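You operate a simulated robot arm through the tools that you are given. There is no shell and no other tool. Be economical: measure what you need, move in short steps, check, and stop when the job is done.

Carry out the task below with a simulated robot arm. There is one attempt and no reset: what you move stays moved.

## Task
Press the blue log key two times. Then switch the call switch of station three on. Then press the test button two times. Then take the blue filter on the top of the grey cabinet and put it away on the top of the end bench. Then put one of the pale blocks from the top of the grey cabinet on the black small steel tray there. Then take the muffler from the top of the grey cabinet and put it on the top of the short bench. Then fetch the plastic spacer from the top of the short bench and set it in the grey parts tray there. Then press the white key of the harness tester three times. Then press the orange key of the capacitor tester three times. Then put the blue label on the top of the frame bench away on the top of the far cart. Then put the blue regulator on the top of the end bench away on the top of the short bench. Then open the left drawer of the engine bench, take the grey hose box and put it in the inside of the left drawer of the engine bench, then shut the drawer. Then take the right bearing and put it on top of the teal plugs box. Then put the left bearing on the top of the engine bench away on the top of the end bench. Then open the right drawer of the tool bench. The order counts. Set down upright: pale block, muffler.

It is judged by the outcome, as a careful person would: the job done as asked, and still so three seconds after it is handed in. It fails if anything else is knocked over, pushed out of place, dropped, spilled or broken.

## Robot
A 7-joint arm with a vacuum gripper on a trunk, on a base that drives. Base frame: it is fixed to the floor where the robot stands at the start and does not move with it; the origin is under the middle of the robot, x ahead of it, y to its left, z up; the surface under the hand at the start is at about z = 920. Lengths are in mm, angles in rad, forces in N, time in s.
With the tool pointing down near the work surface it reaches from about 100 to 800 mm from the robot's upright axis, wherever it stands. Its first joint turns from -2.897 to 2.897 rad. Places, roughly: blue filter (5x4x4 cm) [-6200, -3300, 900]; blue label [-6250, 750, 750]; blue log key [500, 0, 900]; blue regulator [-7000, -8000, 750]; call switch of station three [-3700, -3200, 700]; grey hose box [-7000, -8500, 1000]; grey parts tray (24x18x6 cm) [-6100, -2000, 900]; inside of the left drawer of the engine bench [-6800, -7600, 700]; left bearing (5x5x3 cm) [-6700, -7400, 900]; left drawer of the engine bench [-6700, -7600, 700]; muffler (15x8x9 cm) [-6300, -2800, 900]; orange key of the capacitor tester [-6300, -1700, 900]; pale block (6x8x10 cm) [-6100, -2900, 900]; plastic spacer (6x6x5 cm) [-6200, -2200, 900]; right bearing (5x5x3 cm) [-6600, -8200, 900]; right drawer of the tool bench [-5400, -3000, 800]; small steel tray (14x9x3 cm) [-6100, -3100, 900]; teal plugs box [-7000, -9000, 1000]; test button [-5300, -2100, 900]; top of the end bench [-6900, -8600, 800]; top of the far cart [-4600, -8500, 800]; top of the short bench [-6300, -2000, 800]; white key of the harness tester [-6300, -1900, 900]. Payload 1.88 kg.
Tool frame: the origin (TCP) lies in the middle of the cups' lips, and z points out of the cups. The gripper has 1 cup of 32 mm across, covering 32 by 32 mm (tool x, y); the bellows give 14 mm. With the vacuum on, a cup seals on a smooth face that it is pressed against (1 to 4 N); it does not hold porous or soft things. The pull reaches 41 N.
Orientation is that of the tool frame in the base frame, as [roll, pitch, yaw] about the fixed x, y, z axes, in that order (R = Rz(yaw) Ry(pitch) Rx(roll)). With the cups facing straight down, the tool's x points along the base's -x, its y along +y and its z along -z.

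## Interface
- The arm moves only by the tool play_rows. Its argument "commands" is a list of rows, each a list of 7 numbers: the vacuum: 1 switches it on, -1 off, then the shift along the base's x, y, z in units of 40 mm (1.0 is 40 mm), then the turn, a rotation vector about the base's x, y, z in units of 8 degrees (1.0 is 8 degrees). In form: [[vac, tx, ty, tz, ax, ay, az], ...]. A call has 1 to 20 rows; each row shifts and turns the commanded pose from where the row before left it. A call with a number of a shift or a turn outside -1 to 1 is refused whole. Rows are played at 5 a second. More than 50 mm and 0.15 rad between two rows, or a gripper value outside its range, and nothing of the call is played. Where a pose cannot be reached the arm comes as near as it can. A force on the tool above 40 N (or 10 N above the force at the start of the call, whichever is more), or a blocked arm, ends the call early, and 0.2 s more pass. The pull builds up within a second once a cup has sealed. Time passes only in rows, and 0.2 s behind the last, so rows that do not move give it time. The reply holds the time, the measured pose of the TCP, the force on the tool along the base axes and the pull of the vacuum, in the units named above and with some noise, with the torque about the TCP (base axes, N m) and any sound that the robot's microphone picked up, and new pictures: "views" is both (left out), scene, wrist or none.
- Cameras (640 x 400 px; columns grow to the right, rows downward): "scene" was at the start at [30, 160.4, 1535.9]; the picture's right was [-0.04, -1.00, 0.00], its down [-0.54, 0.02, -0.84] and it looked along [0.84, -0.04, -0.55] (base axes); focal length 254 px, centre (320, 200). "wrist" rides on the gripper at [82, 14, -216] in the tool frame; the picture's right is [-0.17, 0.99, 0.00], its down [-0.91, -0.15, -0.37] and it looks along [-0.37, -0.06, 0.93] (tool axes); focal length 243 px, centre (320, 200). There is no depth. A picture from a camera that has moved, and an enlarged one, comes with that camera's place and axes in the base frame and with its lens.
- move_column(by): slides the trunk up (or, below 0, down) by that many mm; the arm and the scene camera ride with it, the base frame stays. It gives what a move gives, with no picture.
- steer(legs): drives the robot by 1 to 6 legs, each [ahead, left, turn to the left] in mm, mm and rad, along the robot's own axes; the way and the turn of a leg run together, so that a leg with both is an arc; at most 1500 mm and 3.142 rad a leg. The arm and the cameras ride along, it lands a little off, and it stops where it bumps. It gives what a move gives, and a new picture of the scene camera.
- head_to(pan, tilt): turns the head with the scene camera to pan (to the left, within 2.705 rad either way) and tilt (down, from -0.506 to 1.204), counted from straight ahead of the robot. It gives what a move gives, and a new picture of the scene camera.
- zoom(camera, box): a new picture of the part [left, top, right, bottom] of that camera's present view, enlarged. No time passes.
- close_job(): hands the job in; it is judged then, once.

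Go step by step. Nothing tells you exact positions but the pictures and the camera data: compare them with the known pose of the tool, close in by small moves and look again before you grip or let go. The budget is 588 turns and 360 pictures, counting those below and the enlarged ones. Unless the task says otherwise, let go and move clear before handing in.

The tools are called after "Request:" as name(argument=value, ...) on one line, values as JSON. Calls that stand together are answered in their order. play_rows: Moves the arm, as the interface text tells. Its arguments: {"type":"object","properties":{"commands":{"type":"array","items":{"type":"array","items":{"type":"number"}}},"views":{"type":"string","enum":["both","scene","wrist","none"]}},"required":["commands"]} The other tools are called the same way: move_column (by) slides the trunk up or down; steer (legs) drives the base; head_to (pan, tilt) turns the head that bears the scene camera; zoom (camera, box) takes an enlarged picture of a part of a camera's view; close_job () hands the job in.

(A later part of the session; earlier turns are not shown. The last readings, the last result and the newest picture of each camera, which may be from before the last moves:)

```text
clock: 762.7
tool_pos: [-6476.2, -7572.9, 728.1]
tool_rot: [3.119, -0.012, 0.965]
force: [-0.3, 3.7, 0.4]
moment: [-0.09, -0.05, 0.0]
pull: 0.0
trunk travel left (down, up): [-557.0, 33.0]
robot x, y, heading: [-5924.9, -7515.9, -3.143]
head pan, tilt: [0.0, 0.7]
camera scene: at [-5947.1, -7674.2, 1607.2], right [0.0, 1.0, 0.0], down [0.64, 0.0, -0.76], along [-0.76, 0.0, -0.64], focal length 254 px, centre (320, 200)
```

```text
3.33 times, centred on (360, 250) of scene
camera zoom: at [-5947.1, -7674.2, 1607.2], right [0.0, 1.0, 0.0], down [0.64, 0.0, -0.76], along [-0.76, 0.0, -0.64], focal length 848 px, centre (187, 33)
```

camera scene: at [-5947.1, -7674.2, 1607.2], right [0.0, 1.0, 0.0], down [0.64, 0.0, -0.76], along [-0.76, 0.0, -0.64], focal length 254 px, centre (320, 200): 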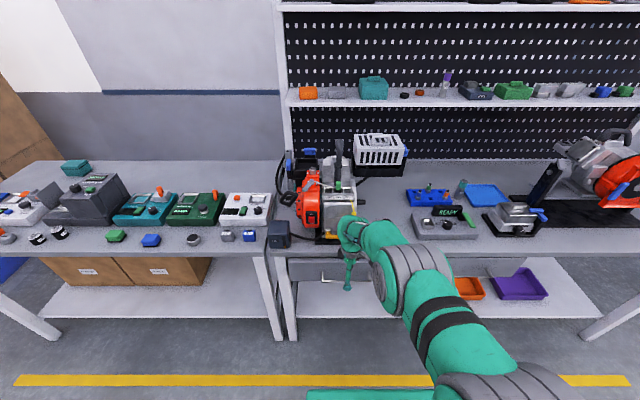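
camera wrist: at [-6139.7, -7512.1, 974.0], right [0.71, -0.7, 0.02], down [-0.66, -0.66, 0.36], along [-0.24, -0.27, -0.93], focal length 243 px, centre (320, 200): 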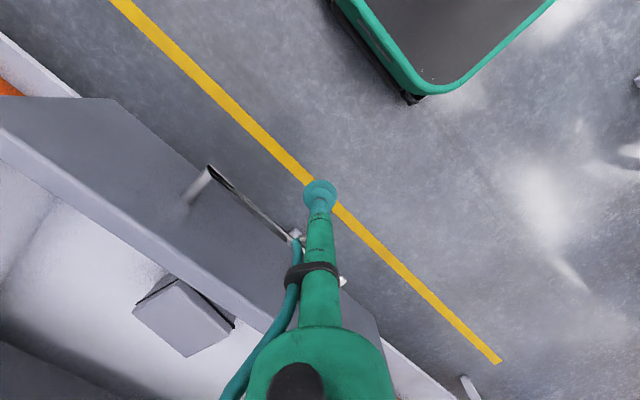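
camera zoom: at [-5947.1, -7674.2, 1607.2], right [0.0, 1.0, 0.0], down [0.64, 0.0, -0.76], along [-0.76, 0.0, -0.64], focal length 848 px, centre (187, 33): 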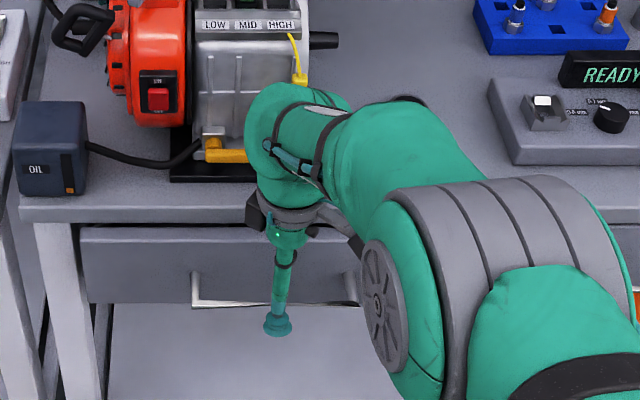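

About 20 mm left. Finishing with small arm steps, watching the force.

Request:
play_rows(commands=[[-1, -0.2, 0, 0, 0, 0, 0], [-1, 0, 0, 0, 0, 0, 0]], views="none")

Request:
play_rows(commands=[[-1, -0.2, 0, 0, 0, 0, 0], [-1, 0, 0, 0, 0, 0, 0]], views="none")

Request:
zoom(camera="scene", box=[260, 190, 460, 310])

```text
clock: 763.3
tool_pos: [-6484.5, -7572.8, 728.3]
tool_rot: [3.119, -0.013, 0.966]
force: [-1.0, 1.0, -0.1]
moment: [0.01, -0.08, -0.02]
pull: 0.0
trunk travel left (down, up): [-557.0, 33.0]
robot x, y, heading: [-5919.8, -7512.3, -3.137]
head pan, tilt: [0.0, 0.7]
```

```text
clock: 763.9
tool_pos: [-6491.8, -7572.2, 729.9]
tool_rot: [3.12, -0.014, 0.965]
force: [-0.8, 0.9, 0.3]
moment: [-0.02, -0.05, 0.01]
pull: 0.0
trunk travel left (down, up): [-557.0, 33.0]
robot x, y, heading: [-5920.9, -7510.2, -3.141]
head pan, tilt: [0.0, 0.7]
```

```text
3.20 times, centred on (360, 250) of scene
camera zoom: at [-5947.3, -7674.3, 1607.2], right [0.0, 1.0, 0.0], down [0.64, 0.0, -0.76], along [-0.76, 0.0, -0.64], focal length 814 px, centre (192, 40)
```

zoom: 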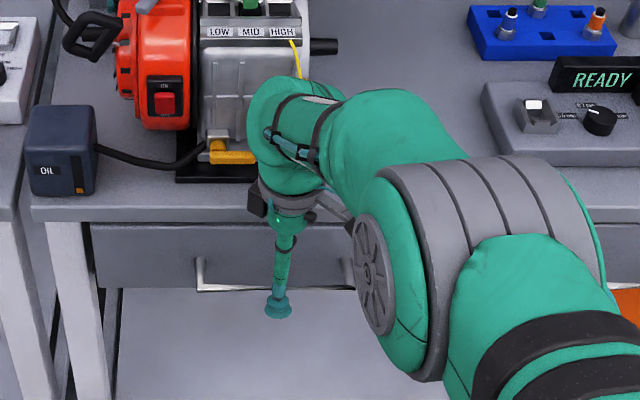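

Request:
play_rows(commands=[[-1, -0.15, 0, 0, 0, 0, 0], [-1, 0, 0, 0, 0, 0, 0]], views="none")

Request:
play_rows(commands=[[-1, -0.15, 0, 0, 0, 0, 0], [-1, 0, 0, 0, 0, 0, 0]], views="none")

```text
clock: 764.5
tool_pos: [-6495.4, -7573.0, 726.4]
tool_rot: [3.116, -0.014, 0.964]
force: [11.7, -2.3, 0.5]
moment: [0.07, 0.28, -0.02]
pull: 0.0
trunk travel left (down, up): [-557.0, 33.0]
robot x, y, heading: [-5924.0, -7508.5, -3.144]
head pan, tilt: [0.0, 0.7]
```

```text
clock: 765.2
tool_pos: [-6495.7, -7573.8, 723.3]
tool_rot: [3.108, -0.023, 0.969]
force: [5.7, -0.7, 2.6]
moment: [-0.02, -0.02, -0.01]
pull: 0.0
trunk travel left (down, up): [-557.0, 33.0]
robot x, y, heading: [-5918.7, -7510.0, -3.138]
head pan, tilt: [0.0, 0.7]
stopped in row 2: the force on the tool passed its limit at 41 N (the readings are from after the stop); the commanded pose is now the measured one
```

Hard stop: the drawer is shut. Backing off and checking.

Request:
steer(legs=[[-170, 0, 0]])

Request:
play_rows(commands=[[-1, 0, 0, 1, 0, 0, 0], [-1, 0, 0, 1, 0, 0, 0], [-1, 0, 0, 1, 0, 0, 0], [-1, 0, 0, 1, 0, 0, 0], [-1, 0, 0, 1, 0, 0, 0], [-1, 0, 0, 1, 0, 0, 0], [-1, 0, 0, 1, 0, 0, 0], [-1, 0, 0, 1, 0.1, 0.2, 0], [-1, 0, 0, 0.5, 0.1, 0, 0], [-1, 0, 0, 0, 0, 0, 0]], views="scene")

Request:
zoom(camera="scene", box=[260, 180, 520, 320])

```text
clock: 766.7
tool_pos: [-6328.4, -7572.2, 725.3]
tool_rot: [3.109, -0.019, 0.971]
force: [-0.7, -0.6, 2.0]
moment: [-0.03, -0.05, 0.02]
pull: 0.1
trunk travel left (down, up): [-557.0, 33.0]
robot x, y, heading: [-5755.7, -7510.9, -3.138]
head pan, tilt: [0.0, 0.7]
camera scene: at [-5777.0, -7674.2, 1607.2], right [0.0, 1.0, 0.0], down [0.64, 0.0, -0.76], along [-0.76, 0.0, -0.64], focal length 254 px, centre (320, 200)
```

scene: 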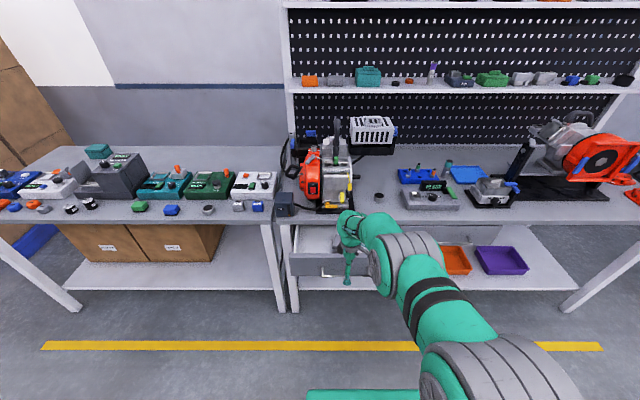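

```text
clock: 767.0
tool_pos: [-6320.1, -7573.3, 731.2]
tool_rot: [3.098, -0.03, 0.967]
force: [2.1, -0.4, -9.7]
moment: [0.04, -0.06, 0.0]
pull: 0.0
trunk travel left (down, up): [-557.0, 33.0]
robot x, y, heading: [-5757.5, -7507.4, -3.144]
head pan, tilt: [0.0, 0.7]
stopped in row 1: the force on the tool passed its limit at 54 N (the readings are from after the stop); the commanded pose is now the measured one
camera scene: at [-5777.3, -7674.4, 1606.9], right [0.0, 1.0, 0.0], down [0.64, 0.0, -0.76], along [-0.76, 0.0, -0.64], focal length 254 px, centre (320, 200)
```

scene: 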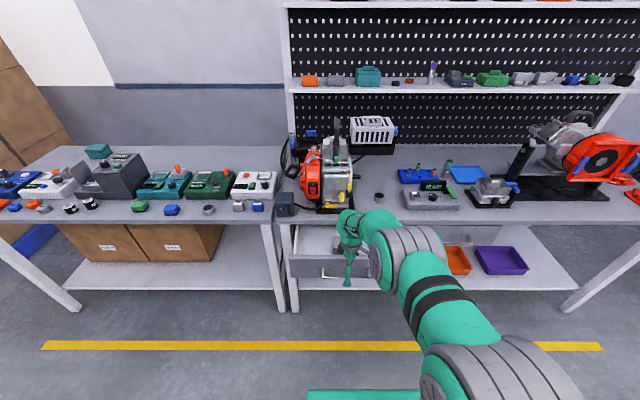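

```text
2.46 times, centred on (390, 250) of scene
camera zoom: at [-5777.3, -7674.4, 1606.9], right [0.0, 1.0, 0.0], down [0.64, 0.0, -0.76], along [-0.76, 0.0, -0.64], focal length 626 px, centre (148, 77)
```

zoom: 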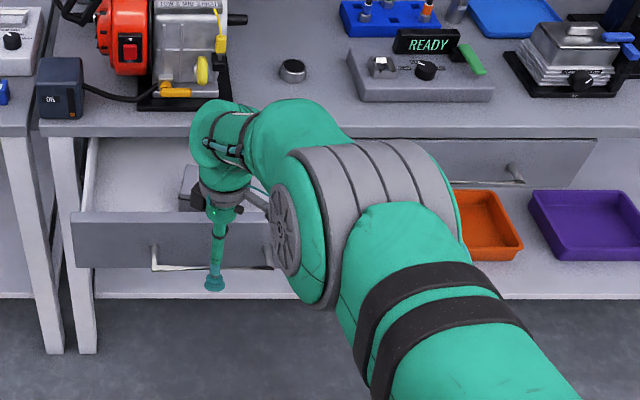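

Backing off dragged the drawer open again, so something on the tool is caught on the handle. Looking closely from the wrist camera.

Request:
zoom(camera="wrist", box=[200, 100, 440, 260])

Request:
zoom(camera="scene", box=[310, 225, 390, 300])

```text
2.50 times, centred on (320, 180) of wrist
camera zoom: at [-6274.0, -7512.7, 949.3], right [0.72, -0.7, 0.04], down [-0.67, -0.66, 0.34], along [-0.21, -0.27, -0.94], focal length 606 px, centre (320, 250)
```

zoom: 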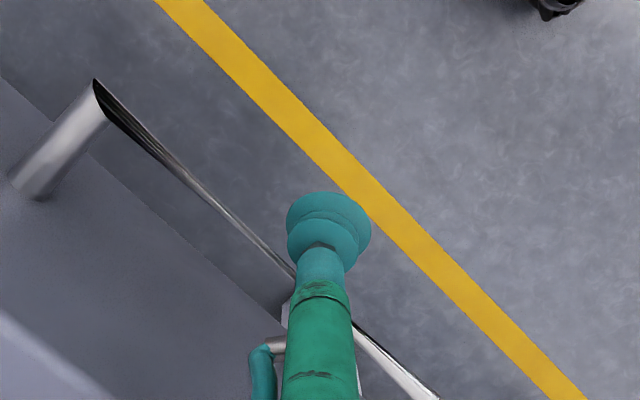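

```text
5.33 times, centred on (350, 262) of scene
camera zoom: at [-5777.3, -7674.4, 1606.9], right [0.0, 1.0, 0.0], down [0.64, 0.0, -0.76], along [-0.76, 0.0, -0.64], focal length 1356 px, centre (160, -133)
```

zoom: 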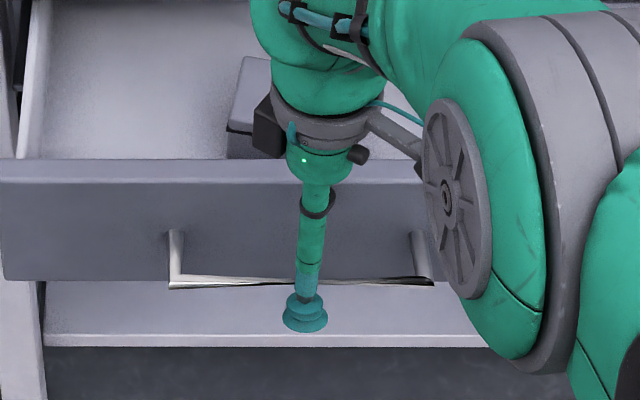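

The bar seems wedged against the cup's bellows. I'll try lowering the tool a little and backing away, watching forces.

Request:
play_rows(commands=[[-1, 0, 0, -0.15, 0, 0, 0], [-1, 0, 0, -0.15, 0, 0, 0], [-1, 0, 0, 0, 0, 0, 0]], views="none")

Request:
play_rows(commands=[[-1, 0.2, 0, 0, 0, 0, 0], [-1, 0.3, 0, 0, 0, 0, 0], [-1, 0, 0, 0, 0, 0, 0]], views="wrist")

Request:
zoom(camera="wrist", box=[200, 100, 440, 260])

```text
clock: 767.8
tool_pos: [-6323.5, -7572.3, 721.6]
tool_rot: [3.1, -0.028, 0.967]
force: [-0.6, -3.5, 2.7]
moment: [0.13, 0.02, 0.06]
pull: 0.0
trunk travel left (down, up): [-557.0, 33.0]
robot x, y, heading: [-5753.1, -7510.2, -3.14]
head pan, tilt: [0.0, 0.7]
```

```text
clock: 768.6
tool_pos: [-6303.9, -7571.6, 721.1]
tool_rot: [3.101, -0.028, 0.967]
force: [0.5, -5.0, 3.4]
moment: [0.19, 0.04, 0.03]
pull: 0.0
trunk travel left (down, up): [-557.0, 33.0]
robot x, y, heading: [-5752.1, -7511.5, -3.14]
head pan, tilt: [0.0, 0.7]
camera wrist: at [-6255.1, -7512.5, 939.1], right [0.72, -0.7, 0.04], down [-0.66, -0.66, 0.34], along [-0.22, -0.27, -0.94], focal length 243 px, centre (320, 200)
```

wrist: 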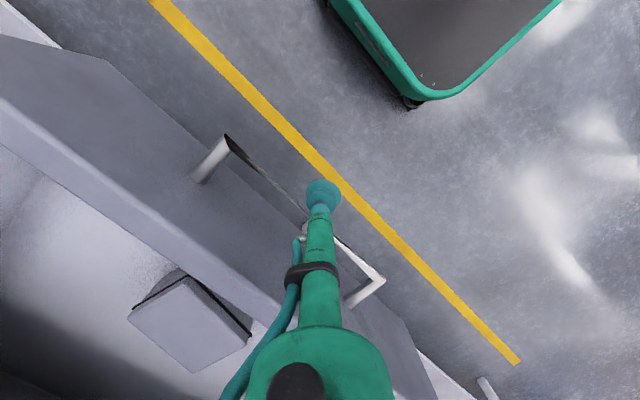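

```text
2.50 times, centred on (320, 180) of wrist
camera zoom: at [-6255.1, -7512.5, 939.1], right [0.72, -0.7, 0.04], down [-0.66, -0.66, 0.34], along [-0.22, -0.27, -0.94], focal length 606 px, centre (320, 250)
```

zoom: 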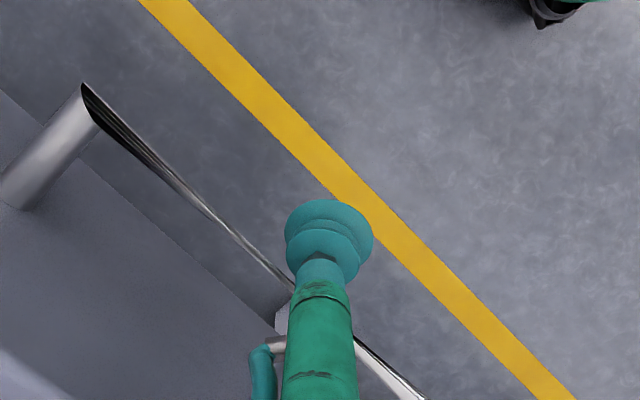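

It looks like the side fitting on the stem hooks the bar from beneath. Lowering the tool 50 mm by the trunk to unhook, then backing away.

Request:
move_column(by=-50)

Request:
play_rows(commands=[[-1, 0.3, 0, 0, 0, 0, 0], [-1, 0.3, 0, 0, 0, 0, 0], [-1, 0, 0, 0, 0, 0, 0]], views="wrist")

Request:
zoom(camera="wrist", box=[200, 100, 440, 260])

```text
clock: 769.1
tool_pos: [-6315.1, -7572.1, 714.2]
tool_rot: [3.122, -0.012, 0.965]
force: [-1.9, 0.8, 11.2]
moment: [-0.03, 0.01, 0.05]
pull: 0.1
trunk travel left (down, up): [-540.0, 50.0]
robot x, y, heading: [-5753.7, -7508.9, -3.139]
head pan, tilt: [0.0, 0.7]
stopped: the force on the tool passed its limit at 53 N (the readings are from after the stop); the commanded pose is now the measured one
```

```text
clock: 769.9
tool_pos: [-6288.2, -7573.4, 714.7]
tool_rot: [3.112, -0.01, 0.967]
force: [0.9, -3.5, 21.7]
moment: [0.15, 0.17, 0.03]
pull: 0.1
trunk travel left (down, up): [-540.0, 50.0]
robot x, y, heading: [-5752.4, -7512.5, -3.138]
head pan, tilt: [0.0, 0.7]
camera wrist: at [-6237.2, -7510.9, 931.0], right [0.72, -0.7, 0.03], down [-0.66, -0.66, 0.36], along [-0.23, -0.28, -0.93], focal length 243 px, centre (320, 200)
```

wrist: 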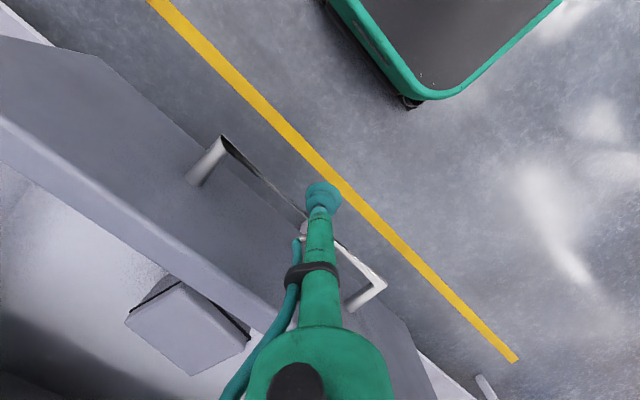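

```text
2.50 times, centred on (320, 180) of wrist
camera zoom: at [-6237.2, -7510.9, 931.0], right [0.72, -0.7, 0.03], down [-0.66, -0.66, 0.36], along [-0.23, -0.28, -0.93], focal length 606 px, centre (320, 250)
```

zoom: 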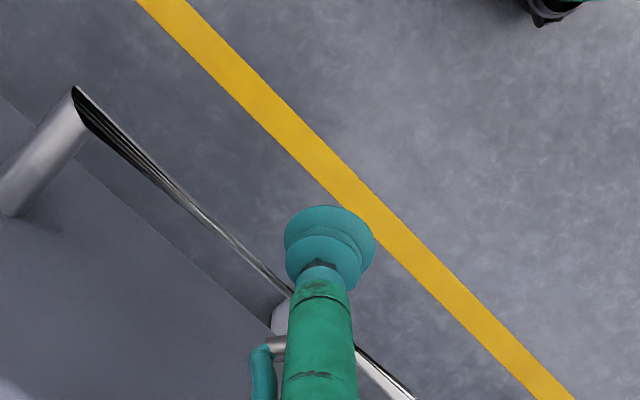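

The bar is clamped between the cup and the side fitting. Rotating the tool about its axis should swing the fitting off the bar.

Request:
play_rows(commands=[[-1, 0, 0, 0.05, 0, 0, 0.6], [-1, 0, 0, 0, 0, 0, 0.6], [-1, 0, 0, 0, 0, 0, 0.6], [-1, 0, 0, 0, 0, 0, 0.6], [-1, 0, 0, 0, 0, 0, 0.6], [-1, 0, 0, 0, 0, 0, 0]], views="wrist")

```text
clock: 771.3
tool_pos: [-6295.3, -7575.0, 719.3]
tool_rot: [3.107, -0.005, 1.386]
force: [0.1, 0.9, 0.3]
moment: [-0.01, -0.01, 0.02]
pull: 0.1
out of reach, approached as far as the arm can: row 3, 4, 5
trunk travel left (down, up): [-540.0, 50.0]
robot x, y, heading: [-5753.6, -7511.6, -3.14]
head pan, tilt: [0.0, 0.7]
camera wrist: at [-6275.2, -7497.1, 936.9], right [0.94, -0.34, 0.03], down [-0.33, -0.87, 0.36], along [-0.1, -0.35, -0.93], focal length 243 px, centre (320, 200)
```

wrist: 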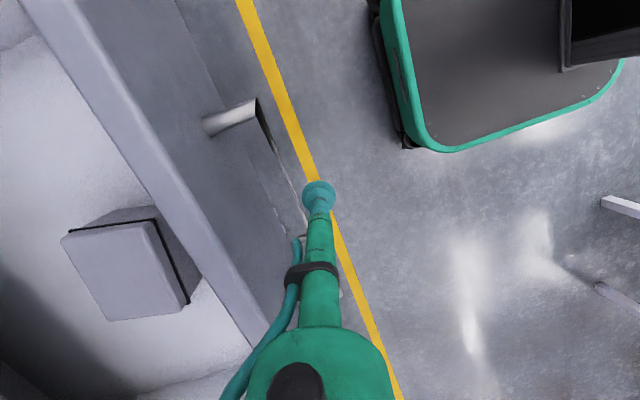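

Request:
play_rows(commands=[[-1, 0.3, 0, 0, 0, 0, 0], [-1, 0.4, 0, 0, 0, 0, 0], [-1, 0, 0, 0, 0, 0, 0]], views="wrist")

```text
clock: 772.1
tool_pos: [-6275.3, -7578.5, 727.8]
tool_rot: [3.103, -0.003, 1.386]
force: [-0.3, -0.1, -0.6]
moment: [-0.01, 0.04, -0.01]
pull: 0.1
out of reach, approached as far as the arm can: row 1, 2
trunk travel left (down, up): [-540.0, 50.0]
robot x, y, heading: [-5751.6, -7511.8, -3.141]
head pan, tilt: [0.0, 0.7]
camera wrist: at [-6254.9, -7497.9, 943.6], right [0.94, -0.34, 0.04], down [-0.33, -0.87, 0.37], along [-0.09, -0.36, -0.93], focal length 243 px, centre (320, 200)
```

wrist: 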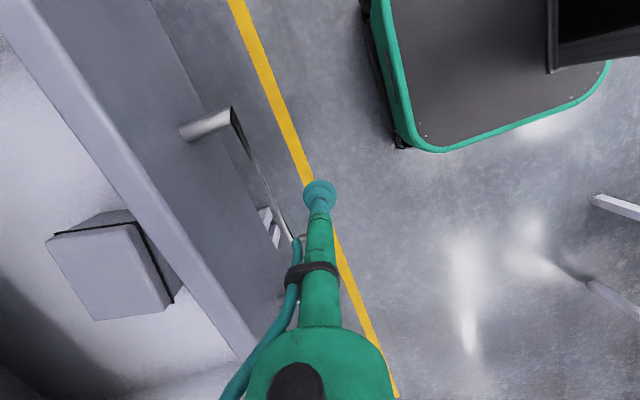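

It's free now. Backing the base away fully and lifting.

Request:
steer(legs=[[-80, 0, 0]])

Request:
zoom(camera="scene", box=[270, 190, 470, 310])

```text
clock: 773.1
tool_pos: [-6196.4, -7576.9, 727.3]
tool_rot: [3.103, -0.002, 1.385]
force: [-0.7, 1.0, 0.0]
moment: [0.03, 0.02, -0.03]
pull: 0.0
trunk travel left (down, up): [-540.0, 50.0]
robot x, y, heading: [-5675.2, -7513.4, -3.14]
head pan, tilt: [0.0, 0.7]
camera scene: at [-5697.9, -7674.0, 1590.3], right [0.0, 1.0, 0.0], down [0.64, 0.0, -0.76], along [-0.76, 0.0, -0.64], focal length 254 px, centre (320, 200)
```

scene: 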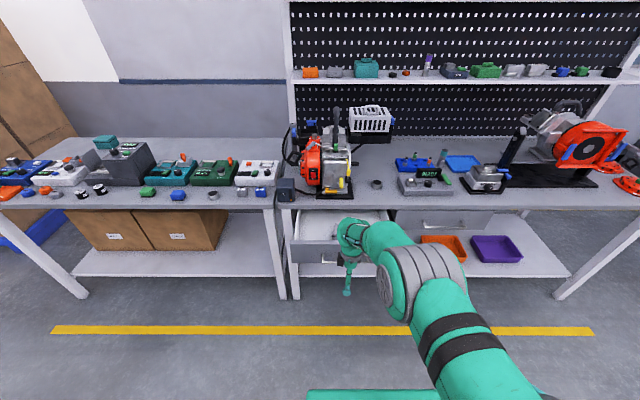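

```text
3.20 times, centred on (370, 250) of scene
camera zoom: at [-5697.9, -7674.0, 1590.3], right [0.0, 1.0, 0.0], down [0.64, 0.0, -0.76], along [-0.76, 0.0, -0.64], focal length 814 px, centre (160, 40)
```

zoom: 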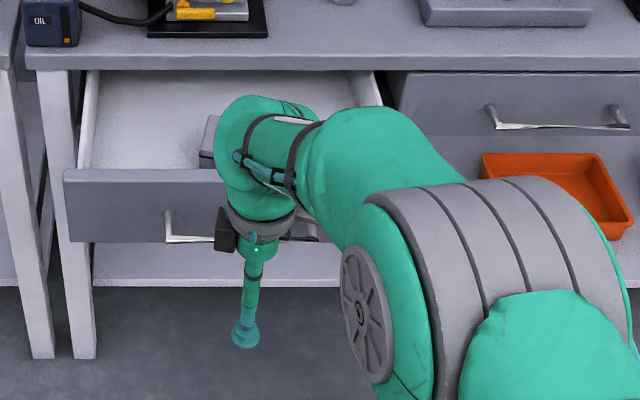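

Free. I'll push again with the cup's lip at the bar's height (tool 30 mm higher) so the fitting stays above the bar.

Request:
move_column(by=30)

Request:
steer(legs=[[100, 0, 0]])

Request:
play_rows(commands=[[-1, 0, 0, 0, 0, 0, 0]], views="wrist")

```text
clock: 773.9
tool_pos: [-6196.6, -7577.4, 757.2]
tool_rot: [3.104, -0.001, 1.386]
force: [1.0, 0.3, 0.4]
moment: [0.01, 0.02, -0.01]
pull: 0.0
trunk travel left (down, up): [-570.0, 20.0]
robot x, y, heading: [-5673.5, -7513.1, -3.138]
head pan, tilt: [0.0, 0.7]
```

```text
clock: 775.0
tool_pos: [-6294.8, -7577.9, 757.1]
tool_rot: [3.104, -0.001, 1.385]
force: [0.1, 0.3, 0.1]
moment: [-0.01, 0.0, 0.0]
pull: 0.0
trunk travel left (down, up): [-570.0, 20.0]
robot x, y, heading: [-5771.9, -7508.5, -3.141]
head pan, tilt: [0.0, 0.7]
camera scene: at [-5796.5, -7674.2, 1620.3], right [0.0, 1.0, 0.0], down [0.64, 0.0, -0.76], along [-0.76, 0.0, -0.64], focal length 254 px, centre (320, 200)
```

scene: 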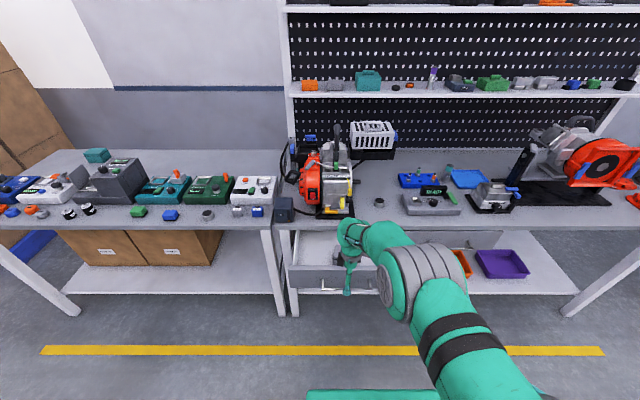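

```text
clock: 775.4
tool_pos: [-6295.2, -7576.9, 757.3]
tool_rot: [3.104, -0.002, 1.386]
force: [-0.6, -0.5, 0.0]
moment: [-0.01, 0.03, 0.02]
pull: 0.1
trunk travel left (down, up): [-570.0, 20.0]
robot x, y, heading: [-5772.8, -7509.3, -3.138]
head pan, tilt: [0.0, 0.7]
camera wrist: at [-6274.4, -7497.7, 973.4], right [0.94, -0.35, 0.04], down [-0.33, -0.87, 0.37], along [-0.09, -0.36, -0.93], focal length 243 px, centre (320, 200)
```

wrist: 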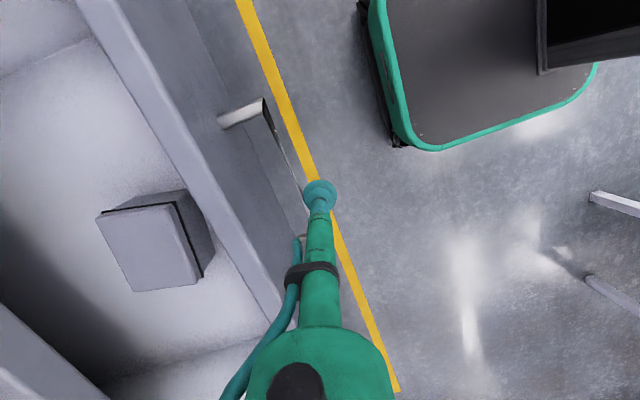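

Request:
steer(legs=[[100, 0, 0]])

Request:
steer(legs=[[70, 0, 0]])

Request:
play_rows(commands=[[-1, 0, 0, 0, 0, 0, 0]], views="wrist")

```text
clock: 776.6
tool_pos: [-6394.9, -7577.4, 757.5]
tool_rot: [3.103, -0.002, 1.387]
force: [0.3, 0.8, 0.0]
moment: [0.02, -0.03, -0.01]
pull: 0.0
trunk travel left (down, up): [-570.0, 20.0]
robot x, y, heading: [-5874.6, -7514.6, -3.14]
head pan, tilt: [0.0, 0.7]
camera scene: at [-5896.7, -7674.5, 1620.3], right [0.0, 1.0, 0.0], down [0.64, 0.0, -0.76], along [-0.76, 0.0, -0.64], focal length 254 px, centre (320, 200)
```

scene: 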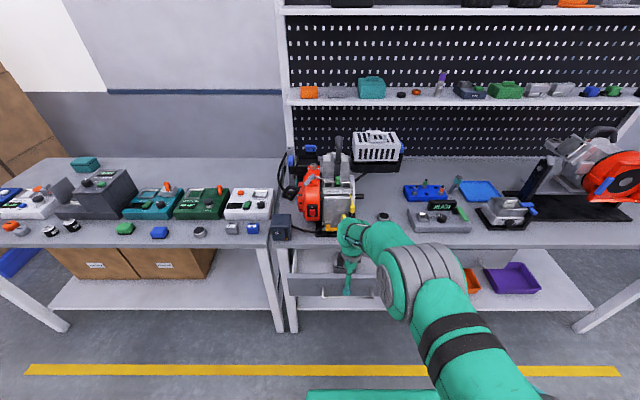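

```text
clock: 777.6
tool_pos: [-6466.4, -7578.1, 757.6]
tool_rot: [3.103, -0.001, 1.385]
force: [0.4, -0.4, -0.3]
moment: [0.02, 0.03, 0.02]
pull: 0.0
trunk travel left (down, up): [-570.0, 20.0]
robot x, y, heading: [-5939.9, -7512.4, -3.139]
head pan, tilt: [0.0, 0.7]
camera scene: at [-5967.1, -7674.7, 1620.3], right [0.0, 1.0, 0.0], down [0.64, 0.0, -0.76], along [-0.76, 0.0, -0.64], focal length 254 px, centre (320, 200)
```

scene: 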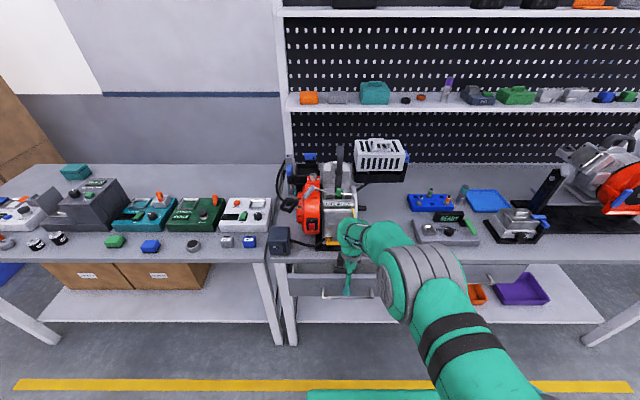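

```text
clock: 778.0
tool_pos: [-6465.4, -7577.7, 757.3]
tool_rot: [3.105, -0.001, 1.384]
force: [-0.1, 0.1, 0.6]
moment: [-0.01, -0.01, 0.01]
pull: 0.0
trunk travel left (down, up): [-570.0, 20.0]
robot x, y, heading: [-5944.9, -7510.0, -3.133]
head pan, tilt: [0.0, 0.7]
camera wrist: at [-6445.3, -7498.9, 973.4], right [0.94, -0.34, 0.04], down [-0.33, -0.87, 0.37], along [-0.09, -0.36, -0.93], focal length 243 px, centre (320, 200)
```

wrist: 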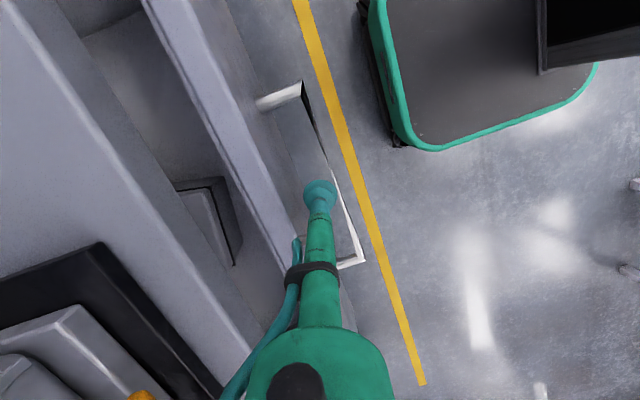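

The cup has slid over the bar and now faces the panel itself, which is fine for pushing. I'll lean the tool back a little so its stem clears the bench edge, then push.

Request:
play_rows(commands=[[-1, 0, 0, 0.1, 0, 0.4, 0], [-1, 0, 0, 0.1, 0, 0.4, 0], [-1, 0, 0, 0, 0, 0.4, 0], [-1, 0, 0, 0, 0, 0.4, 0], [-1, 0, 0, 0, 0, 0, 0]], views="wrist")

```text
clock: 779.2
tool_pos: [-6481.1, -7568.3, 786.0]
tool_rot: [-2.99, 0.098, 1.4]
force: [1.3, 0.1, -0.8]
moment: [0.01, 0.0, -0.02]
pull: 0.0
out of reach, approached as far as the arm can: row 1, 2, 3
trunk travel left (down, up): [-570.0, 20.0]
robot x, y, heading: [-5947.8, -7510.8, -3.139]
head pan, tilt: [0.0, 0.7]
camera wrist: at [-6418.6, -7475.2, 986.9], right [0.93, -0.34, -0.13], down [-0.24, -0.84, 0.48], along [-0.28, -0.42, -0.87], focal length 243 px, centre (320, 200)
```

wrist: 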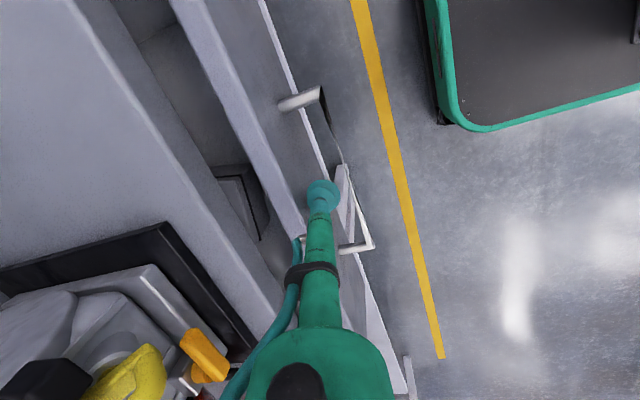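

Leaned back. Lowering 20 mm and pushing on the panel.

Request:
move_column(by=-22)

Request:
steer(legs=[[35, 0, 0]])

Request:
play_rows(commands=[[-1, -0.2, 0, 0, 0, 0, 0], [-1, 0, 0, 0, 0, 0, 0]], views="wrist")

```text
clock: 779.9
tool_pos: [-6481.8, -7567.9, 762.4]
tool_rot: [-2.989, 0.097, 1.399]
force: [0.3, 1.4, -0.1]
moment: [0.01, 0.04, 0.01]
pull: 0.0
trunk travel left (down, up): [-548.0, 42.0]
robot x, y, heading: [-5944.8, -7512.8, -3.136]
head pan, tilt: [0.0, 0.7]
```

```text
clock: 780.7
tool_pos: [-6515.1, -7569.1, 762.4]
tool_rot: [-2.989, 0.1, 1.402]
force: [0.1, -0.4, 0.0]
moment: [0.03, 0.01, -0.03]
pull: 0.1
trunk travel left (down, up): [-548.0, 42.0]
robot x, y, heading: [-5976.3, -7509.0, -3.132]
head pan, tilt: [0.0, 0.7]
camera scene: at [-6001.1, -7674.8, 1598.3], right [0.0, 1.0, 0.0], down [0.64, 0.0, -0.76], along [-0.76, 0.0, -0.64], focal length 254 px, centre (320, 200)
```

scene: 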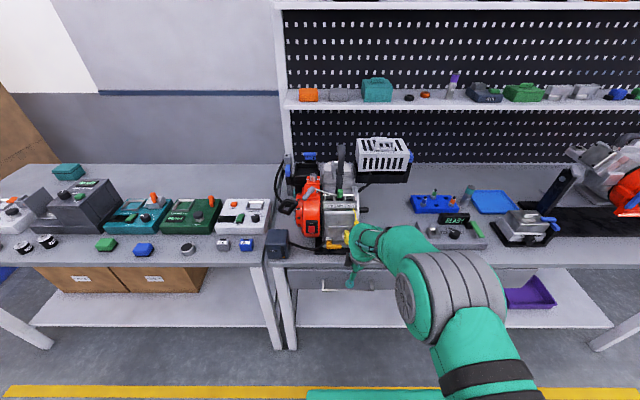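

```text
clock: 781.3
tool_pos: [-6522.8, -7569.5, 762.5]
tool_rot: [-2.993, 0.098, 1.401]
force: [0.7, -0.5, -0.7]
moment: [-0.02, 0.02, 0.03]
pull: 0.0
trunk travel left (down, up): [-548.0, 42.0]
robot x, y, heading: [-5979.9, -7513.6, -3.137]
head pan, tilt: [0.0, 0.7]
camera wrist: at [-6460.8, -7475.8, 964.4], right [0.93, -0.34, -0.13], down [-0.24, -0.84, 0.48], along [-0.28, -0.42, -0.87], focal length 243 px, centre (320, 200)
```

wrist: 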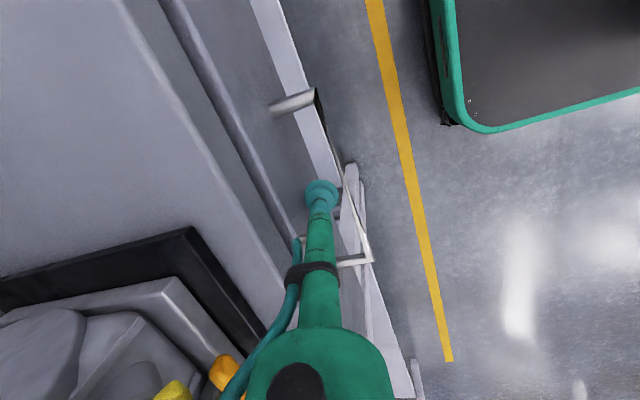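

Request:
play_rows(commands=[[-1, -0.2, 0, 0, 0, 0, 0], [-1, 0, 0, 0, 0, 0, 0]], views="none")

Request:
play_rows(commands=[[-1, -0.15, 0, 0, 0, 0, 0], [-1, 0, 0, 0, 0, 0, 0]], views="none")

Request:
zoom(camera="wrist", box=[120, 60, 440, 300])

```text
clock: 781.9
tool_pos: [-6531.7, -7570.3, 762.2]
tool_rot: [-2.99, 0.097, 1.401]
force: [1.2, -0.8, -0.9]
moment: [0.01, -0.03, 0.0]
pull: 0.1
trunk travel left (down, up): [-548.0, 42.0]
robot x, y, heading: [-5975.1, -7508.3, -3.133]
head pan, tilt: [0.0, 0.7]
```

```text
clock: 782.5
tool_pos: [-6534.8, -7569.9, 760.9]
tool_rot: [-2.994, 0.097, 1.403]
force: [17.0, -1.0, -0.5]
moment: [-0.01, 0.06, -0.03]
pull: 0.0
trunk travel left (down, up): [-548.0, 42.0]
robot x, y, heading: [-5975.8, -7515.1, -3.136]
head pan, tilt: [0.0, 0.7]
```

```text
1.67 times, centred on (280, 180) of wrist
camera zoom: at [-6473.0, -7476.3, 963.4], right [0.93, -0.34, -0.13], down [-0.24, -0.84, 0.48], along [-0.27, -0.42, -0.87], focal length 404 px, centre (387, 233)
```

zoom: 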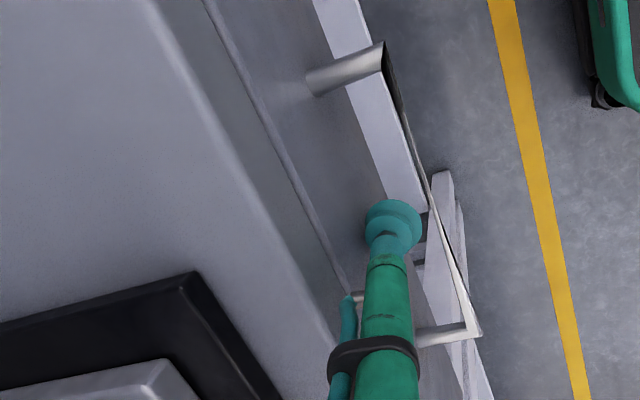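

Force rose to 17 N: at the stop. One more small push, then retreat at this height (above the bar).

Request:
play_rows(commands=[[-1, -0.1, 0, 0, 0, 0, 0], [-1, 0, 0, 0, 0, 0, 0]], views="none")

Request:
play_rows(commands=[[-1, 0.2, 0, 0.1, 0, 0, 0], [-1, 0.1, 0, 0.4, 0, 0, 0], [-1, 0, 0, 0.5, 0, 0, 0], [-1, 0.2, 0, 0.5, 0, 0, 0], [-1, 0.4, 0, 0.4, 0, 0, 0], [-1, 0.5, 0, 0, 0, 0, 0], [-1, 0, 0, 0, 0, 0, 0]], views="wrist")

```text
clock: 783.1
tool_pos: [-6534.4, -7568.9, 759.8]
tool_rot: [-3.002, 0.094, 1.405]
force: [38.0, -7.7, -3.5]
moment: [0.04, 0.16, -0.02]
pull: 0.0
trunk travel left (down, up): [-548.0, 42.0]
robot x, y, heading: [-5974.0, -7508.8, -3.14]
head pan, tilt: [0.0, 0.7]
```

```text
clock: 784.7
tool_pos: [-6486.9, -7568.1, 838.2]
tool_rot: [-2.989, 0.098, 1.403]
force: [-0.6, -0.2, -0.5]
moment: [-0.03, 0.04, -0.01]
pull: 0.1
trunk travel left (down, up): [-548.0, 42.0]
robot x, y, heading: [-5978.0, -7512.3, -3.141]
head pan, tilt: [0.0, 0.7]
camera wrist: at [-6423.5, -7475.5, 1040.0], right [0.93, -0.34, -0.13], down [-0.24, -0.84, 0.48], along [-0.28, -0.42, -0.87], focal length 243 px, centre (320, 200)
```

wrist: 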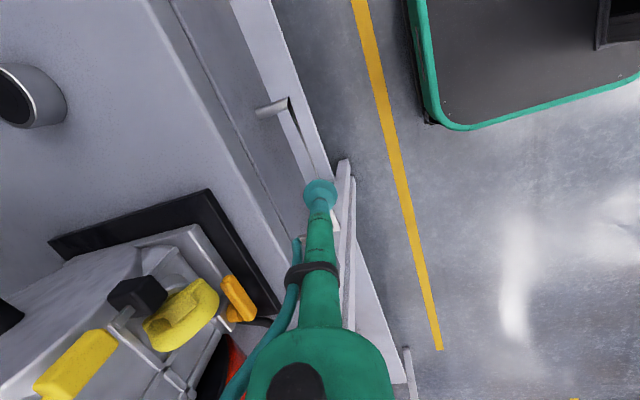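

The drawer stays shut. Backing off to verify from the scene camera and straightening the tool.

Request:
steer(legs=[[-220, 0, 0]])

Request:
zoom(camera="scene", box=[270, 200, 510, 320])

Request:
move_column(by=40)

Request:
play_rows(commands=[[-1, 0, 0, 1, 0, 0, 0], [-1, 0, 0, 1, 0, 0, 0], [-1, 0, 0, 1, 0, 0, 0], [-1, 0, 0, 1, 0, -0.3, 0], [-1, 0, 0, 1, 0, -0.3, -0.3], [-1, 0, 0, 0, 0.2, -0.3, -0.3], [-1, 0, 0, 0, 0.2, -0.3, -0.3], [-1, 0, 0, 0, 0.1, 0, -0.3], [-1, 0, 0, 0, 0, 0, -0.3], [-1, 0, 0, 0, 0, 0, -0.3], [-1, 0, 0, 0, 0, 0, 0]], views="none")

```text
clock: 786.4
tool_pos: [-6263.8, -7567.5, 837.2]
tool_rot: [-2.989, 0.097, 1.4]
force: [0.7, -0.2, 0.2]
moment: [0.02, 0.01, 0.01]
pull: 0.1
trunk travel left (down, up): [-548.0, 42.0]
robot x, y, heading: [-5757.0, -7513.2, -3.136]
head pan, tilt: [0.0, 0.7]
camera scene: at [-5777.9, -7674.0, 1598.3], right [0.0, 1.0, 0.0], down [0.64, 0.0, -0.76], along [-0.76, 0.0, -0.64], focal length 254 px, centre (320, 200)
```

scene: 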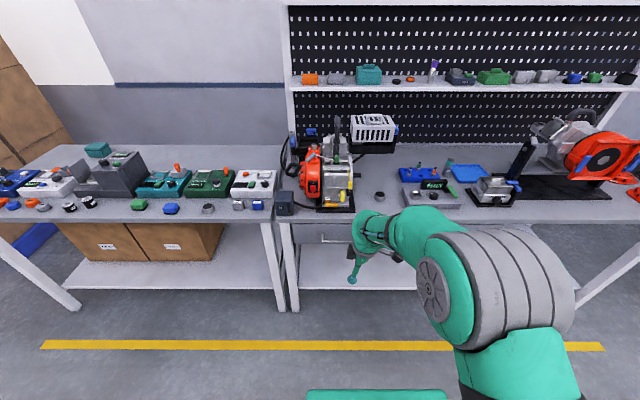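

```text
2.67 times, centred on (390, 260) of scene
camera zoom: at [-5777.9, -7674.0, 1598.3], right [0.0, 1.0, 0.0], down [0.64, 0.0, -0.76], along [-0.76, 0.0, -0.64], focal length 678 px, centre (133, 40)
```

zoom: 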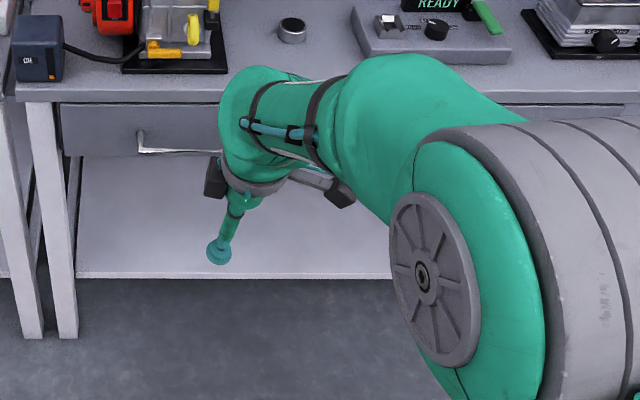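

```text
clock: 787.3
tool_pos: [-6263.7, -7568.4, 878.5]
tool_rot: [-2.991, 0.098, 1.399]
force: [0.3, -0.3, 0.4]
moment: [0.0, -0.01, 0.03]
pull: 0.0
trunk travel left (down, up): [-588.0, 2.0]
robot x, y, heading: [-5752.4, -7510.9, -3.136]
head pan, tilt: [0.0, 0.7]
```

```text
clock: 789.7
tool_pos: [-6262.9, -7566.3, 1077.8]
tool_rot: [-3.135, -0.007, 1.139]
force: [0.6, 1.0, 0.0]
moment: [-0.01, 0.0, -0.02]
pull: 0.1
trunk travel left (down, up): [-588.0, 2.0]
robot x, y, heading: [-5754.7, -7512.1, -3.141]
head pan, tilt: [0.0, 0.7]
```

The drawer is shut with the hose box inside. Next the right bearing at ≈(-6590, -8158) on the end bench's front edge; driving there.

Request:
steer(legs=[[0, 700, 0], [350, 0, 0]])

Request:
zoom(camera="scene", box=[300, 200, 480, 320])

```text
clock: 795.4
tool_pos: [-6613.0, -8262.8, 1077.3]
tool_rot: [-3.134, -0.006, 1.127]
force: [0.1, 0.4, -1.0]
moment: [0.01, 0.0, -0.01]
pull: 0.1
trunk travel left (down, up): [-588.0, 2.0]
robot x, y, heading: [-6105.4, -8213.4, 3.136]
head pan, tilt: [0.0, 0.7]
camera scene: at [-6129.2, -8375.6, 1638.3], right [0.01, 1.0, 0.0], down [0.64, 0.0, -0.76], along [-0.76, 0.01, -0.64], focal length 254 px, centre (320, 200)
```

scene: 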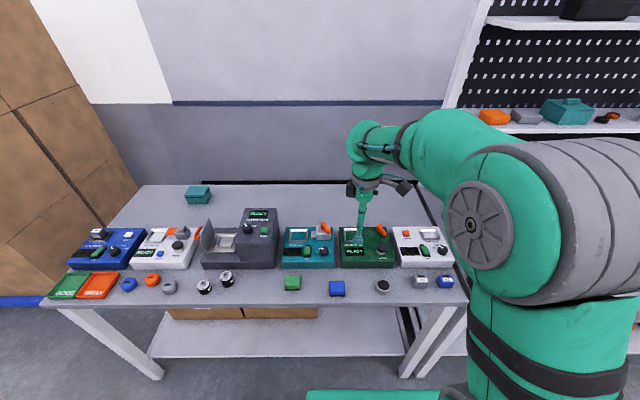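

```text
3.33 times, centred on (390, 260) of scene
camera zoom: at [-6129.2, -8375.6, 1638.3], right [0.01, 1.0, 0.0], down [0.64, 0.0, -0.76], along [-0.76, 0.01, -0.64], focal length 848 px, centre (87, 0)
```

zoom: 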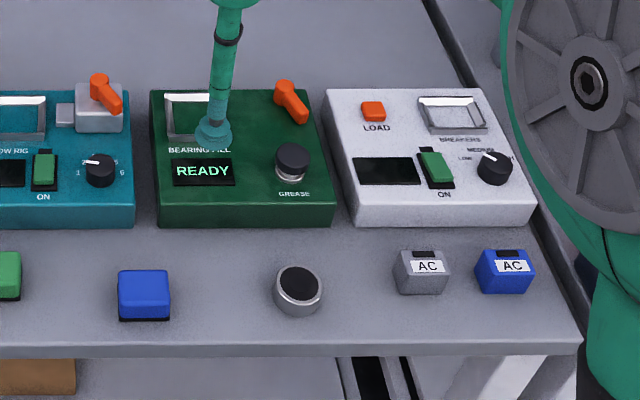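

Moving above the bearing.

Request:
play_rows(commands=[[-1, 0.12, 0.9, -0.2, 0, 0, 0], [-1, 0.12, 0.9, -0.5, 0, 0, 0], [-1, 0.12, 0.9, -0.6, 0, 0, 0], [-1, 0, 0, -1, 0, 0, 0], [-1, 0, 0, 0, 0, 0, 0]], views="wrist")

Request:
zoom(camera="wrist", box=[250, 100, 390, 220])

```text
clock: 796.6
tool_pos: [-6596.8, -8155.1, 984.1]
tool_rot: [-3.134, -0.009, 1.13]
force: [1.0, 1.1, 0.7]
moment: [0.02, 0.02, -0.02]
pull: 0.0
trunk travel left (down, up): [-588.0, 2.0]
robot x, y, heading: [-6103.9, -8212.7, 3.133]
head pan, tilt: [0.0, 0.7]
camera wrist: at [-6548.8, -8088.9, 1201.0], right [0.82, -0.57, -0.01], down [-0.53, -0.76, 0.37], along [-0.22, -0.3, -0.93], focal length 243 px, centre (320, 200)
```

wrist: 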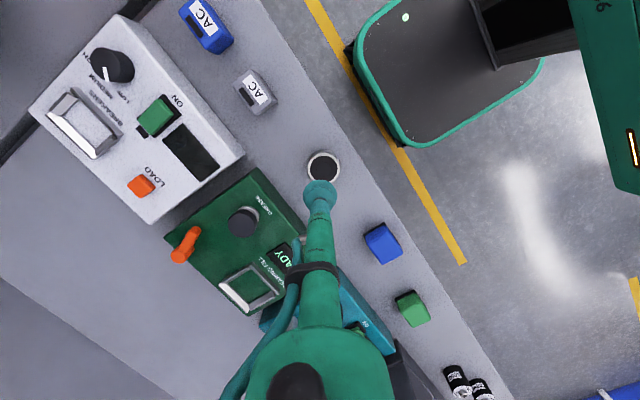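

```text
3.33 times, centred on (320, 160) of wrist
camera zoom: at [-6548.8, -8088.9, 1201.0], right [0.82, -0.57, -0.01], down [-0.53, -0.76, 0.37], along [-0.22, -0.3, -0.93], focal length 809 px, centre (320, 333)
```

zoom: 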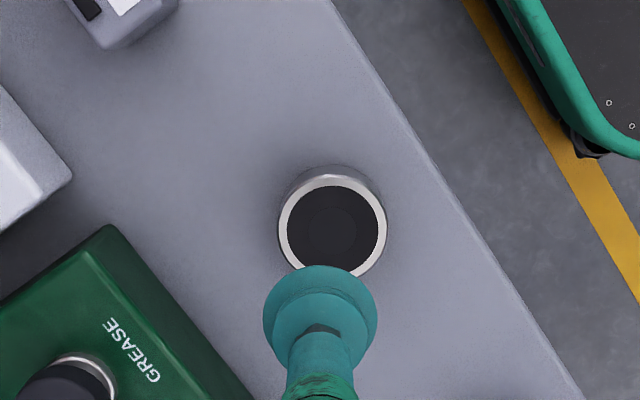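

Bearing centre ≈(-6596, -8160). Descending with vacuum.

Request:
play_rows(commands=[[1, 0.02, -0.12, -1, 0, 0, 0], [1, 0, 0, -1, 0, 0, 0], [1, 0, 0, -0.2, 0, 0, 0], [1, 0, 0, 0, 0, 0, 0]], views="none")

Request:
play_rows(commands=[[1, 0, 0, -0.15, 0, 0, 0], [1, 0, 0, 0, 0, 0, 0]], views="none")

Request:
play_rows(commands=[[1, 0, 0, -0.12, 0, 0, 0], [1, 0, 0, 0, 0, 0, 0]], views="none")

```text
clock: 797.6
tool_pos: [-6598.3, -8161.5, 898.2]
tool_rot: [-3.134, -0.005, 1.128]
force: [-0.2, 0.0, -0.1]
moment: [-0.02, 0.0, 0.0]
pull: 0.0
trunk travel left (down, up): [-588.0, 2.0]
robot x, y, heading: [-6103.1, -8210.3, 3.134]
head pan, tilt: [0.0, 0.7]
```

```text
clock: 798.2
tool_pos: [-6597.8, -8161.0, 891.1]
tool_rot: [-3.134, -0.005, 1.129]
force: [-0.4, -0.1, 0.0]
moment: [0.02, -0.02, -0.02]
pull: 0.0
trunk travel left (down, up): [-588.0, 2.0]
robot x, y, heading: [-6101.3, -8211.2, 3.134]
head pan, tilt: [0.0, 0.7]
```

```text
clock: 798.8
tool_pos: [-6597.2, -8160.6, 887.6]
tool_rot: [-3.134, -0.008, 1.129]
force: [-0.5, 1.1, 0.2]
moment: [0.03, 0.0, 0.0]
pull: 0.0
trunk travel left (down, up): [-588.0, 2.0]
robot x, y, heading: [-6105.4, -8212.8, 3.13]
head pan, tilt: [0.0, 0.7]
```

Request:
play_rows(commands=[[1, 0, 0, -0.12, 0, 0, 0], [1, 0, 0, 0, 0, 0, 0]], views="none")

Request:
play_rows(commands=[[1, 0, 0, -0.12, 0, 0, 0], [1, 0, 0, 0, 0, 0, 0]], views="none")

Request:
play_rows(commands=[[1, 0, 0, -0.1, 0, 0, 0], [1, 0, 0, 0, 0, 0, 0]], views="none")

```text
clock: 799.4
tool_pos: [-6597.6, -8161.0, 882.4]
tool_rot: [-3.135, -0.006, 1.13]
force: [-0.7, 0.3, 0.7]
moment: [-0.03, -0.02, -0.02]
pull: 0.1
trunk travel left (down, up): [-588.0, 2.0]
robot x, y, heading: [-6104.2, -8211.2, 3.135]
head pan, tilt: [0.0, 0.7]
```

```text
clock: 800.0
tool_pos: [-6597.6, -8159.8, 877.6]
tool_rot: [-3.133, -0.007, 1.127]
force: [0.9, -0.6, -0.2]
moment: [0.03, -0.01, 0.03]
pull: 40.8
trunk travel left (down, up): [-588.0, 2.0]
robot x, y, heading: [-6101.1, -8212.4, 3.134]
head pan, tilt: [0.0, 0.7]
```

```text
clock: 800.6
tool_pos: [-6597.9, -8161.4, 874.2]
tool_rot: [-3.133, -0.004, 1.126]
force: [2.6, 2.0, 8.6]
moment: [-0.13, -0.15, 0.02]
pull: 41.2
trunk travel left (down, up): [-588.0, 2.0]
robot x, y, heading: [-6103.4, -8212.5, 3.131]
head pan, tilt: [0.0, 0.7]
```

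Sealed. Lifting and moving left toward the teal plugs box.

Request:
play_rows(commands=[[1, 0, 0, 0.5, 0, 0, 0], [1, 0, 0, 1, 0, 0, 0], [1, 0, 0, 1, 0, 0, 0], [1, 0, 0, 1, 0, 0, 0], [1, 0, 0, 1, 0, 0, 0], [1, 0, 0, 1, 0, 0, 0], [1, 0, 0, 0.3, 0, 0, 0]], views="none")

Request:
steer(legs=[[0, 680, 0], [170, 0, 0]])

Request:
zoom(camera="scene", box=[200, 140, 400, 260])

```text
clock: 802.2
tool_pos: [-6597.1, -8160.5, 1104.1]
tool_rot: [-3.135, -0.007, 1.128]
force: [-0.8, -0.2, -1.1]
moment: [-0.02, -0.01, 0.01]
pull: 40.6
trunk travel left (down, up): [-588.0, 2.0]
robot x, y, heading: [-6105.8, -8208.9, 3.135]
head pan, tilt: [0.0, 0.7]
```

```text
clock: 807.0
tool_pos: [-6766.8, -8844.3, 1103.4]
tool_rot: [-3.138, -0.008, 1.134]
force: [0.7, 0.0, -0.8]
moment: [0.0, 0.02, 0.0]
pull: 40.9
trunk travel left (down, up): [-588.0, 2.0]
robot x, y, heading: [-6269.2, -8892.4, 3.14]
head pan, tilt: [0.0, 0.7]
camera scene: at [-6296.1, -9056.4, 1638.3], right [0.0, 1.0, 0.0], down [0.64, 0.0, -0.76], along [-0.76, 0.0, -0.64], focal length 254 px, centre (320, 200)
```

scene: 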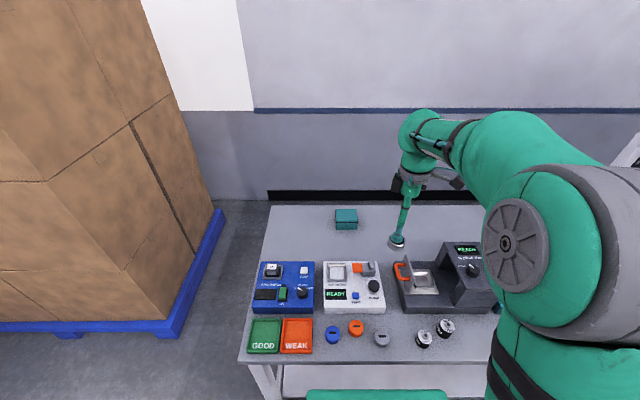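

```text
3.20 times, centred on (300, 200) of scene
camera zoom: at [-6296.1, -9056.4, 1638.3], right [0.0, 1.0, 0.0], down [0.64, 0.0, -0.76], along [-0.76, 0.0, -0.64], focal length 814 px, centre (384, 200)
```

zoom: 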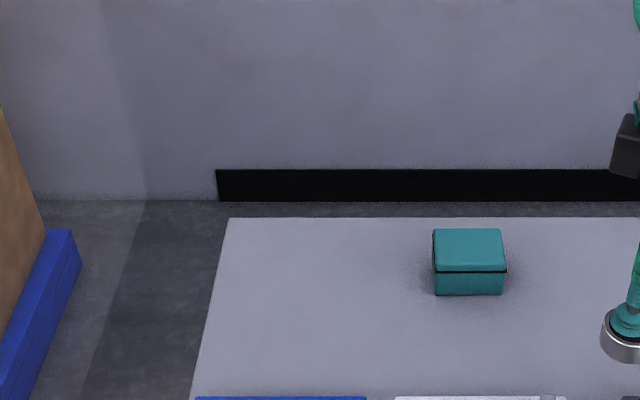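

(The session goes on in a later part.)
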